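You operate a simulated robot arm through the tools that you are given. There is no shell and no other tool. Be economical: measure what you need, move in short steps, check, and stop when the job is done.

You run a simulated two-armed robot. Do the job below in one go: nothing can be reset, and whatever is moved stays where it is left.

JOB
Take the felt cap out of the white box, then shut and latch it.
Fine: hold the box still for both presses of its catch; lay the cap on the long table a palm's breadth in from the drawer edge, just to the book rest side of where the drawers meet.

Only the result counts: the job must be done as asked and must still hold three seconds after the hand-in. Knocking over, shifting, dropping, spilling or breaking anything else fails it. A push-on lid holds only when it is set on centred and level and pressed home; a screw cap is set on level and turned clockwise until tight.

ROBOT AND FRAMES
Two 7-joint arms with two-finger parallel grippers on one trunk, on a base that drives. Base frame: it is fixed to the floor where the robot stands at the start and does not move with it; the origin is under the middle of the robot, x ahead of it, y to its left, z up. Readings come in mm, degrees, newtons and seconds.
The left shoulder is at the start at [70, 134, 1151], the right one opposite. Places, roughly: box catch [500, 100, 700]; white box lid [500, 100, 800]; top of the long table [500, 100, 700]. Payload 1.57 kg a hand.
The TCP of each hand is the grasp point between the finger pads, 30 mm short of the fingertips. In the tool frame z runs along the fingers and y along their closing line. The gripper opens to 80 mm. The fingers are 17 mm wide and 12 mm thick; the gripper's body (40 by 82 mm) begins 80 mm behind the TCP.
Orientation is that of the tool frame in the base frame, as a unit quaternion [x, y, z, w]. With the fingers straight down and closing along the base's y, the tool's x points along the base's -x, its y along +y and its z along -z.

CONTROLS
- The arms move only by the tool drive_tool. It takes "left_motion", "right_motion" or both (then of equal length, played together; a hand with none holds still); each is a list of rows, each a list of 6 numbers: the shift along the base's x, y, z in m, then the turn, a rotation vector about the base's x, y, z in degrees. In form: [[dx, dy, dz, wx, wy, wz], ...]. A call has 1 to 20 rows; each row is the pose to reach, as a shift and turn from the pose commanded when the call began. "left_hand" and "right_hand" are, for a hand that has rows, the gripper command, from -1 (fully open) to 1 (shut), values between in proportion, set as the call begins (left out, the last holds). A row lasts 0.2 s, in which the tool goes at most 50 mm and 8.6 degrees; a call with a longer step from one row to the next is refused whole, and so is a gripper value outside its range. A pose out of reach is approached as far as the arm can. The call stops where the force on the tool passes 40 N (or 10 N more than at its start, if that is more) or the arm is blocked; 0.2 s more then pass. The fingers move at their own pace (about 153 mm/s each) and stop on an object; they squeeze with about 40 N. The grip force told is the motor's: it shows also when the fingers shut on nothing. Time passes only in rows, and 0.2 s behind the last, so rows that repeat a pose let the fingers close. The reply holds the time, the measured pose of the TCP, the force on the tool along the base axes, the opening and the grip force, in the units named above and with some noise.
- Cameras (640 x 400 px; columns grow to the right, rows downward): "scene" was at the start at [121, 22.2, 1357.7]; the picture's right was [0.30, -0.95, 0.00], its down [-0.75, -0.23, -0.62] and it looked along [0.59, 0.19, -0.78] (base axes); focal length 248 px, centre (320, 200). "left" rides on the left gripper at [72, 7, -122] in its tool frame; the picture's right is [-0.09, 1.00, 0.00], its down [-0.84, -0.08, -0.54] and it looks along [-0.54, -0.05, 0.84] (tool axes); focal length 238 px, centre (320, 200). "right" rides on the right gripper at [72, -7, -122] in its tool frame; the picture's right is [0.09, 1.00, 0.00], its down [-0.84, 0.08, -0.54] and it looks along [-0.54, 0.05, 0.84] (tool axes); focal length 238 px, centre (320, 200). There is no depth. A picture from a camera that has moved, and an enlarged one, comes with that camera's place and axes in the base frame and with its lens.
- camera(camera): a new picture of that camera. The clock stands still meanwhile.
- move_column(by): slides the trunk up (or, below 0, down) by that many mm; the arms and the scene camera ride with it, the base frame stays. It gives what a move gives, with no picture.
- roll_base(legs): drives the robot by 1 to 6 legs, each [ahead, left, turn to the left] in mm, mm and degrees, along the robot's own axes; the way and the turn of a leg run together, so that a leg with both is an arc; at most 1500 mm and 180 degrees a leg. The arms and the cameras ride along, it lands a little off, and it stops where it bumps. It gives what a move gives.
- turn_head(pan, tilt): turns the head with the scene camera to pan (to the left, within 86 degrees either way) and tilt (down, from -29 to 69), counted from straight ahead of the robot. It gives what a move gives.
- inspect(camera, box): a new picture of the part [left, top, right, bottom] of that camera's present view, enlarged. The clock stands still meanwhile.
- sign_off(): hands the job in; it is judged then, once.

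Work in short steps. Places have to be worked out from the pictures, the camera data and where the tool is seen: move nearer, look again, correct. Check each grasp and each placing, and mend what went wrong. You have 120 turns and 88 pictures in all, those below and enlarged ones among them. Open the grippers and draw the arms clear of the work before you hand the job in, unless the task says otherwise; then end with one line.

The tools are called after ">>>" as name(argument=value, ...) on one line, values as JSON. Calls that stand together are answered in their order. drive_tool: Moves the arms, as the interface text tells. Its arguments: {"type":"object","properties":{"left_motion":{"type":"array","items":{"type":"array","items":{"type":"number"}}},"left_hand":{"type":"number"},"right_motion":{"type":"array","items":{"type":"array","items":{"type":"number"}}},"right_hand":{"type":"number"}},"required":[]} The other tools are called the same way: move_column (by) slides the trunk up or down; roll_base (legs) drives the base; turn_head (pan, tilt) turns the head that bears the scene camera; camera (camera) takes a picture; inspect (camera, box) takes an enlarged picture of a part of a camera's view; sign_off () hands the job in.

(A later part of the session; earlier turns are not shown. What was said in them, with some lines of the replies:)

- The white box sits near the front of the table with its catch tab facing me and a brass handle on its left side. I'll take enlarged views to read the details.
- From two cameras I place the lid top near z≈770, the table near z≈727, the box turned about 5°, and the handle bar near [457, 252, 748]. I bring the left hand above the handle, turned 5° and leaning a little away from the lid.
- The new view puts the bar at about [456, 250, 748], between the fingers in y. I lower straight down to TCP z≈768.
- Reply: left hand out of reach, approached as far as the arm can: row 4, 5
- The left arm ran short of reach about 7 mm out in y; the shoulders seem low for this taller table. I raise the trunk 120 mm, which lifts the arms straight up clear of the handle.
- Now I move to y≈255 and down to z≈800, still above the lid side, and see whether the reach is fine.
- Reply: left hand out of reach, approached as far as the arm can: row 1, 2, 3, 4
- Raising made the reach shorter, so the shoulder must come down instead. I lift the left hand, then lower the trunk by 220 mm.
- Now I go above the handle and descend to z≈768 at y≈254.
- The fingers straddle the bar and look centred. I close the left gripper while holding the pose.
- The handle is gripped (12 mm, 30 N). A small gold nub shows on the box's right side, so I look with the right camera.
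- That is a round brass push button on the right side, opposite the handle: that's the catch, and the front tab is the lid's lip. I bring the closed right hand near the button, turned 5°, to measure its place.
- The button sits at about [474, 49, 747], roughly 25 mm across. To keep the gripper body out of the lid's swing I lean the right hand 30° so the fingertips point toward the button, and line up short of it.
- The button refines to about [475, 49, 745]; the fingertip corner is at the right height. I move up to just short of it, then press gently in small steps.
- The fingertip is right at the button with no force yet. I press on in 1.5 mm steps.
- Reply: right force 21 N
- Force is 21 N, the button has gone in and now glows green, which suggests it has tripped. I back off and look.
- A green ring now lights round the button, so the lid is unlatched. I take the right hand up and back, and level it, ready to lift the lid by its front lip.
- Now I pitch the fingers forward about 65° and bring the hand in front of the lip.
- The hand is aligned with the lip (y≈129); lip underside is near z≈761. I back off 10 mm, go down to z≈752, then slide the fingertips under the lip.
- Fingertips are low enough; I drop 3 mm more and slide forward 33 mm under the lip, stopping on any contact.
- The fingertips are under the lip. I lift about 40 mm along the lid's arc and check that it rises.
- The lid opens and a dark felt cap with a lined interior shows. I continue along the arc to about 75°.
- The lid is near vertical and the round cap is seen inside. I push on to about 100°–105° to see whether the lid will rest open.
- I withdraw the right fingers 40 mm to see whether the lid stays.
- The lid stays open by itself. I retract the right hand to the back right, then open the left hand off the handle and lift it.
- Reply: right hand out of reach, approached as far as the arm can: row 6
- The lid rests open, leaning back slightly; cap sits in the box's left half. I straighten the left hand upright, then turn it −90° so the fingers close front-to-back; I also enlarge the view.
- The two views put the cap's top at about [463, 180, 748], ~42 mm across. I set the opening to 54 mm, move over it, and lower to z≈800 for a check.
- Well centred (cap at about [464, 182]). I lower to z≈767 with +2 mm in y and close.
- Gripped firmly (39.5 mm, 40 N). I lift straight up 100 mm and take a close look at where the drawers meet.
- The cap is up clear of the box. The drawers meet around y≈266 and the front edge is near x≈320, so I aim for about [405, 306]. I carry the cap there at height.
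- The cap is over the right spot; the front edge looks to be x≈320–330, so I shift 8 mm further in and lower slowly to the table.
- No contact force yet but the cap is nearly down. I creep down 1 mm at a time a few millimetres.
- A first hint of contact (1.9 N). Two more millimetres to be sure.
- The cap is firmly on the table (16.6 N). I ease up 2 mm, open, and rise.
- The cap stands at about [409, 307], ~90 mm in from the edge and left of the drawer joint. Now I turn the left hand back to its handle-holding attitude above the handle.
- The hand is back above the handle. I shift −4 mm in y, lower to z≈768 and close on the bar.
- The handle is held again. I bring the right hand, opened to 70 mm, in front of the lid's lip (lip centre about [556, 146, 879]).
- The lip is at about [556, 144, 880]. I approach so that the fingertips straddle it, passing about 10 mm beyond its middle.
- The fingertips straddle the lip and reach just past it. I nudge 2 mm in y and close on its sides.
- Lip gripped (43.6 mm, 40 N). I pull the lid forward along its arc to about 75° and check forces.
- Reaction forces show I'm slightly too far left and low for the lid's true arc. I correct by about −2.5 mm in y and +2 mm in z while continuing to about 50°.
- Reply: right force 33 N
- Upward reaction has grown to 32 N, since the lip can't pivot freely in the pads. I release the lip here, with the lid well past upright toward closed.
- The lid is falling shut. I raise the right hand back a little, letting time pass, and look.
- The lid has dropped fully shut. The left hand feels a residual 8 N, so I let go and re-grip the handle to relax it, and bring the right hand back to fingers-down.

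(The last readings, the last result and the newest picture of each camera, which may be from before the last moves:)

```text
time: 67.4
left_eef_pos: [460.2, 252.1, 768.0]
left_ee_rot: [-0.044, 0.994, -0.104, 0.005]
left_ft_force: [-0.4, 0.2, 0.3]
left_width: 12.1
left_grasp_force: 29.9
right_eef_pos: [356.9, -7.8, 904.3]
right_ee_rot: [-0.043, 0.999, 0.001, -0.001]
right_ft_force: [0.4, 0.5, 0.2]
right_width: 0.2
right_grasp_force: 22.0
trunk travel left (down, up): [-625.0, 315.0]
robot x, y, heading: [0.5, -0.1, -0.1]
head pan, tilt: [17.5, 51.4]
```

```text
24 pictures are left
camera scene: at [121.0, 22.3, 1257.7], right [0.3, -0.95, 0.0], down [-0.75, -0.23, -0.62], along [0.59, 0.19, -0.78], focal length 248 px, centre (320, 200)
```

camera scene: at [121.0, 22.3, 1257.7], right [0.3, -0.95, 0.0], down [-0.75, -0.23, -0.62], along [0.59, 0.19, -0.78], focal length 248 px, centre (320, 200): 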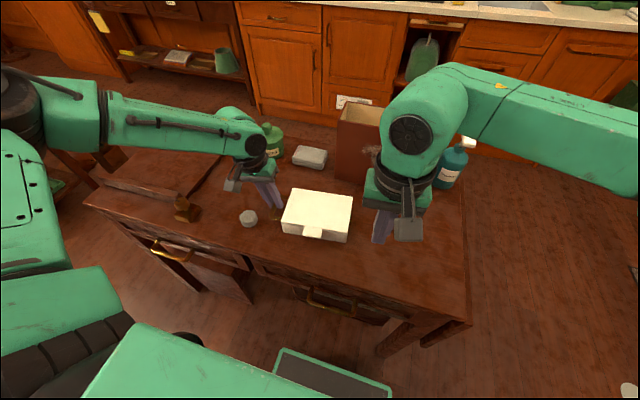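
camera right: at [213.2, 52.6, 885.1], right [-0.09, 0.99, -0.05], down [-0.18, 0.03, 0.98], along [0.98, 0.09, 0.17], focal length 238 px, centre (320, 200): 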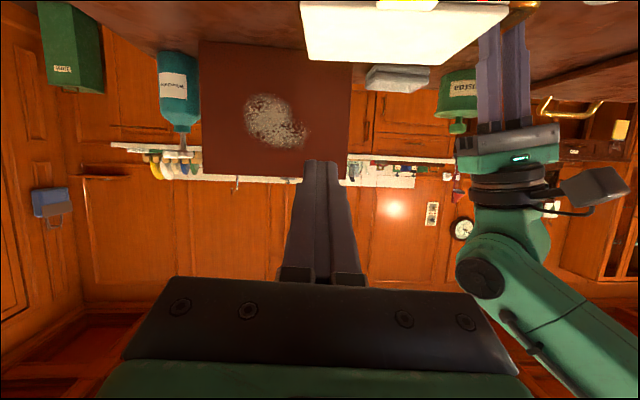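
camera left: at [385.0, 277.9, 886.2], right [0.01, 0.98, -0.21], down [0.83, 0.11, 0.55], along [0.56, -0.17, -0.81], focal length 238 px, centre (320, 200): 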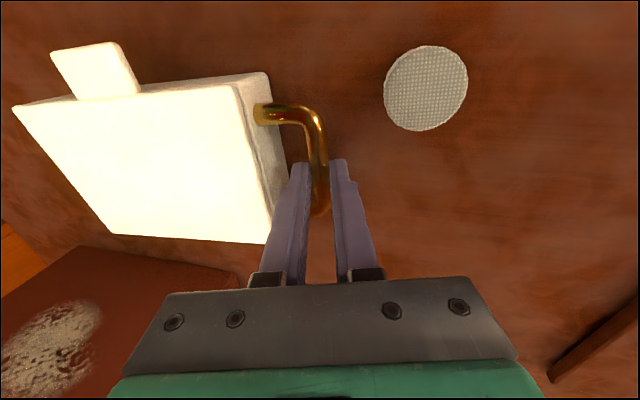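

The lid is closed and the handle re-gripped without strain. I move the right hand back beside the button with the 30° lean, stopping short to measure again.

>>> drive_tool(right_motion=[[0.03, -0.015, 0, 0, 0, 0], [0.06, -0.025, -0.01, 7.47, 0.65, 0], [0.09, -0.025, -0.04, 14.9, 1.3, 0], [0.12, -0.02, -0.075, 22.4, 1.95, 0], [0.12, -0.016, -0.11, 29.9, 2.6, 0], [0.12, -0.016, -0.138, 29.9, 2.6, 0], [0.12, -0.016, -0.138, 29.9, 2.6, 0]])

>>> camera(camera="right")

>>> inspect(camera="scene", box=[270, 180, 370, 242])

```text
time: 69.0
left_eef_pos: [460.3, 253.0, 768.0]
left_ee_rot: [-0.045, 0.993, -0.105, 0.005]
left_ft_force: [0.0, -0.1, 0.7]
left_width: 12.4
left_grasp_force: 29.6
right_eef_pos: [476.0, -25.4, 766.1]
right_ee_rot: [-0.043, 0.965, 0.259, -0.011]
right_ft_force: [0.6, -0.8, -0.8]
right_width: 0.1
right_grasp_force: 21.2
trunk travel left (down, up): [-625.0, 315.0]
robot x, y, heading: [-0.4, 1.2, 0.1]
head pan, tilt: [17.5, 51.4]
```

```text
23 pictures are left
camera right: at [408.9, -98.7, 868.9], right [-0.17, 0.85, 0.5], down [0.85, -0.13, 0.51], along [0.5, 0.51, -0.7], focal length 238 px, centre (320, 200)
```

right: 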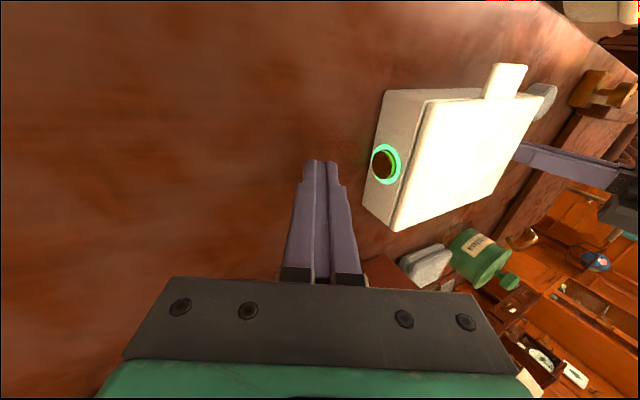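

```text
6.40 times, centred on (320, 211) of scene
camera zoom: at [121.1, 22.1, 1257.7], right [0.3, -0.95, 0.0], down [-0.75, -0.23, -0.62], along [0.59, 0.19, -0.78], focal length 1585 px, centre (320, 130)
```

zoom: 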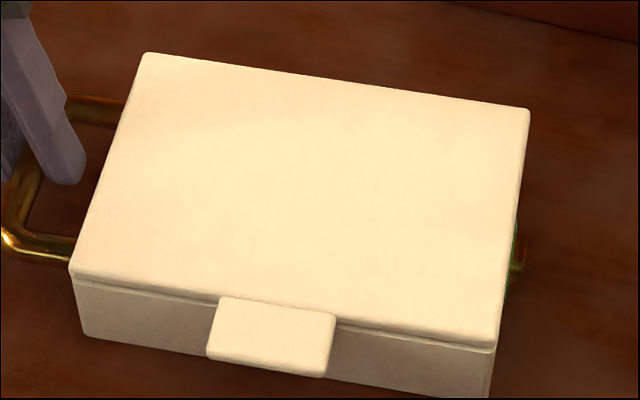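

The box came about 3 mm toward me, otherwise unchanged; the ring is still green and the lid is flush. I approach the button, 2 mm nearer me this time.

>>> drive_tool(right_motion=[[-0.002, 0.02, -0.002, 0, 0, 0], [-0.002, 0.036, -0.002, 0, 0, 0], [-0.002, 0.042, -0.002, 0, 0, 0], [-0.002, 0.047, -0.002, 0, 0, 0], [-0.002, 0.051, -0.002, 0, 0, 0], [-0.002, 0.051, -0.002, 0, 0, 0]])

>>> drive_tool(right_motion=[[0, 0.0015, 0, 0, 0, 0], [0, 0.003, 0, 0, 0, 0], [0, 0.0045, 0, 0, 0, 0], [0, 0.006, 0, 0, 0, 0], [0, 0.0075, 0, 0, 0, 0], [0, 0.009, 0, 0, 0, 0], [0, 0.009, 0, 0, 0, 0]])

>>> inspect(camera="scene", box=[270, 180, 370, 242])

```text
time: 70.4
left_eef_pos: [459.7, 253.3, 768.2]
left_ee_rot: [-0.044, 0.994, -0.104, 0.005]
left_ft_force: [-0.4, 0.5, -0.6]
left_width: 12.5
left_grasp_force: 29.7
right_eef_pos: [473.8, 27.0, 765.4]
right_ee_rot: [-0.042, 0.965, 0.258, -0.011]
right_ft_force: [0.5, -0.3, -0.1]
right_width: 0.0
right_grasp_force: 21.4
trunk travel left (down, up): [-625.0, 315.0]
robot x, y, heading: [0.6, -3.6, -0.1]
head pan, tilt: [17.5, 51.4]
```

```text
time: 72.0
left_eef_pos: [459.3, 254.2, 768.0]
left_ee_rot: [-0.045, 0.994, -0.103, 0.004]
left_ft_force: [-1.3, 24.9, -0.7]
left_width: 12.5
left_grasp_force: 29.7
right_eef_pos: [474.1, 34.0, 763.8]
right_ee_rot: [-0.041, 0.965, 0.258, -0.01]
right_ft_force: [0.5, -25.9, 5.5]
right_width: 0.1
right_grasp_force: 21.2
trunk travel left (down, up): [-625.0, 315.0]
robot x, y, heading: [0.4, 1.5, -0.2]
head pan, tilt: [17.5, 51.4]
```

```text
6.40 times, centred on (320, 211) of scene
camera zoom: at [120.3, 21.8, 1257.9], right [0.3, -0.95, 0.0], down [-0.75, -0.23, -0.62], along [0.6, 0.19, -0.78], focal length 1585 px, centre (320, 130)
```

zoom: 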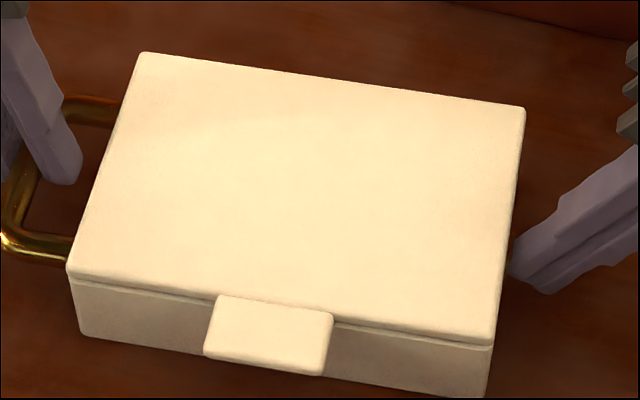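

Pressed with 26 N and the green glow seems gone. I back off and check the ring.

>>> drive_tool(right_motion=[[0, -0.005, 0, 0, 0, 0], [0, -0.015, 0, 0, 0, 0], [0, -0.03, 0, 0, 0, 0], [0, -0.045, 0, 0, 0, 0], [0, -0.06, 0, 0, 0, 0], [0, -0.06, 0, 0, 0, 0]])

>>> inspect(camera="right", box=[320, 40, 560, 190])

```text
time: 73.4
left_eef_pos: [460.9, 253.5, 768.0]
left_ee_rot: [-0.045, 0.994, -0.105, 0.005]
left_ft_force: [-0.3, -0.6, 0.5]
left_width: 12.1
left_grasp_force: 29.4
right_eef_pos: [473.1, -25.9, 764.1]
right_ee_rot: [-0.041, 0.965, 0.26, -0.011]
right_ft_force: [-0.7, -0.5, -0.4]
right_width: 0.0
right_grasp_force: 21.5
trunk travel left (down, up): [-625.0, 315.0]
robot x, y, heading: [3.3, -3.3, -0.2]
head pan, tilt: [17.5, 51.4]
```

```text
2.67 times, centred on (440, 115) of right
camera zoom: at [407.2, -99.9, 866.2], right [-0.17, 0.85, 0.5], down [0.85, -0.13, 0.51], along [0.5, 0.51, -0.7], focal length 636 px, centre (0, 427)
```

zoom: 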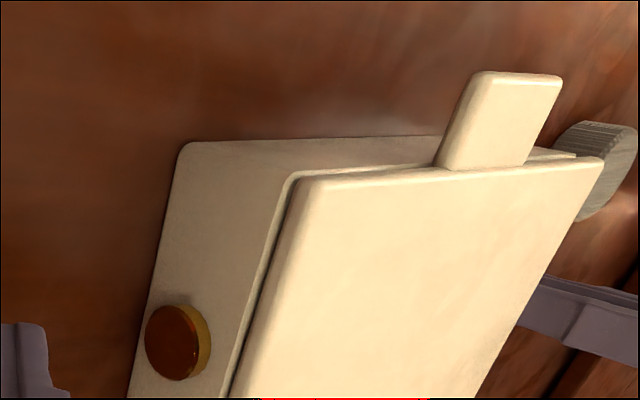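

The green ring is out, so the lid is latched. I release the handle, lift the left hand straight up, and withdraw the right hand with both grippers open.

>>> drive_tool(left_motion=[[0, 0, 0, 0, 0, 0], [0, 0, 0, 0, 0, 0]], left_hand=0.1)

>>> drive_tool(left_motion=[[0, 0, 0.03, 0, 0, 0], [0, 0, 0.06, 0, 0, 0], [0, 0, 0.1, 0, 0, 0], [0, 0.01, 0.14, 0, 0, 0], [-0.02, 0.03, 0.18, 0, 0, 0], [-0.04, 0.05, 0.21, 0, 0, 0]], right_motion=[[0, -0.02, 0.02, 0, 0, 0], [-0.01, -0.04, 0.05, 0, 0, 0], [-0.03, -0.05, 0.09, 0, 0, 0], [-0.06, -0.06, 0.12, 0, 0, 0], [-0.08, -0.06, 0.15, 0, 0, 0], [-0.1, -0.06, 0.18, 0, 0, 0]])

>>> drive_tool(left_motion=[[0, 0, 0, 0, 0, 0], [0, 0, 0, 0, 0, 0]], right_motion=[[0, 0, 0, 0, 0, 0], [0, 0, 0, 0, 0, 0]], left_hand=-1, right_hand=-1)

>>> camera(camera="scene")

>>> inspect(camera="scene", box=[210, 170, 370, 270])

```text
time: 74.0
left_eef_pos: [460.4, 253.9, 767.2]
left_ee_rot: [-0.045, 0.994, -0.104, 0.004]
left_ft_force: [-0.8, 0.7, -0.3]
left_width: 35.9
left_grasp_force: 0.1
right_eef_pos: [473.8, -26.5, 764.7]
right_ee_rot: [-0.043, 0.965, 0.259, -0.011]
right_ft_force: [0.5, 0.0, -0.7]
right_width: 0.0
right_grasp_force: 21.3
trunk travel left (down, up): [-625.0, 315.0]
robot x, y, heading: [0.8, 2.3, -0.2]
head pan, tilt: [17.5, 51.4]
```

```text
time: 75.4
left_eef_pos: [417.7, 302.0, 980.4]
left_ee_rot: [-0.044, 0.993, -0.105, 0.004]
left_ft_force: [-0.5, -0.2, -0.6]
left_width: 36.3
left_grasp_force: 0.1
right_eef_pos: [372.3, -86.3, 946.7]
right_ee_rot: [-0.043, 0.965, 0.259, -0.01]
right_ft_force: [-0.4, -0.4, -0.4]
right_width: 0.0
right_grasp_force: 21.3
trunk travel left (down, up): [-625.0, 315.0]
robot x, y, heading: [-1.4, 4.0, 0.1]
head pan, tilt: [17.5, 51.4]
```

```text
time: 76.0
left_eef_pos: [418.7, 302.6, 979.1]
left_ee_rot: [-0.045, 0.994, -0.104, 0.005]
left_ft_force: [0.0, 0.0, -1.0]
left_width: 80.2
left_grasp_force: 0.0
right_eef_pos: [373.4, -85.7, 945.1]
right_ee_rot: [-0.043, 0.965, 0.259, -0.011]
right_ft_force: [-1.0, 0.0, 0.1]
right_width: 80.1
right_grasp_force: 0.0
trunk travel left (down, up): [-625.0, 315.0]
robot x, y, heading: [-3.3, 1.2, 0.2]
head pan, tilt: [17.5, 51.4]
```

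```text
19 pictures are left
camera scene: at [120.9, 22.0, 1257.8], right [0.3, -0.95, 0.0], down [-0.75, -0.23, -0.62], along [0.59, 0.19, -0.78], focal length 248 px, centre (320, 200)
```

scene: 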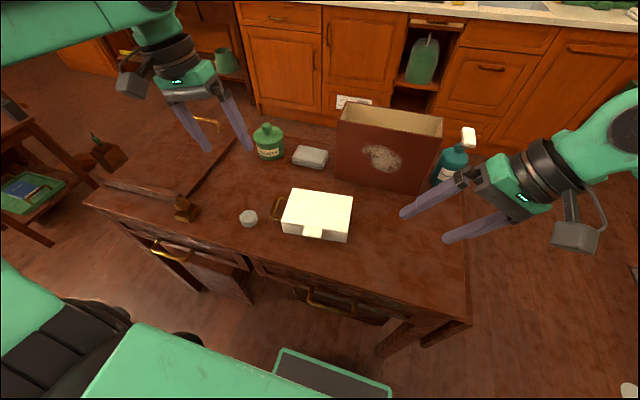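

```text
4.00 times, centred on (290, 220) of scene
camera zoom: at [120.9, 22.0, 1257.8], right [0.3, -0.95, 0.0], down [-0.75, -0.23, -0.62], along [0.59, 0.19, -0.78], focal length 990 px, centre (440, 120)
```

zoom: 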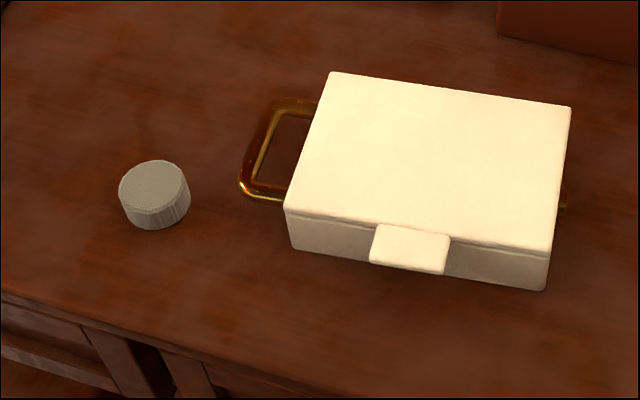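

The box is shut with the ring out. The cap stands about 80–90 mm in from the drawer edge and 35–40 mm to the book rest side of the drawer joint. Both hands are open and clear, so I hand it in.

>>> sign_off()

```text
The job is handed in.
```

The felt cap is out and lying on the long table, about 80–90 mm in from the drawer edge and 35–40 mm to the book rest side of where the drawers meet. The white box is shut and latched, its catch ring gone dark. I held the box by its handle for both presses. It shifted about 3 mm toward the robot while I was closing the lid, and I saw nothing else move.
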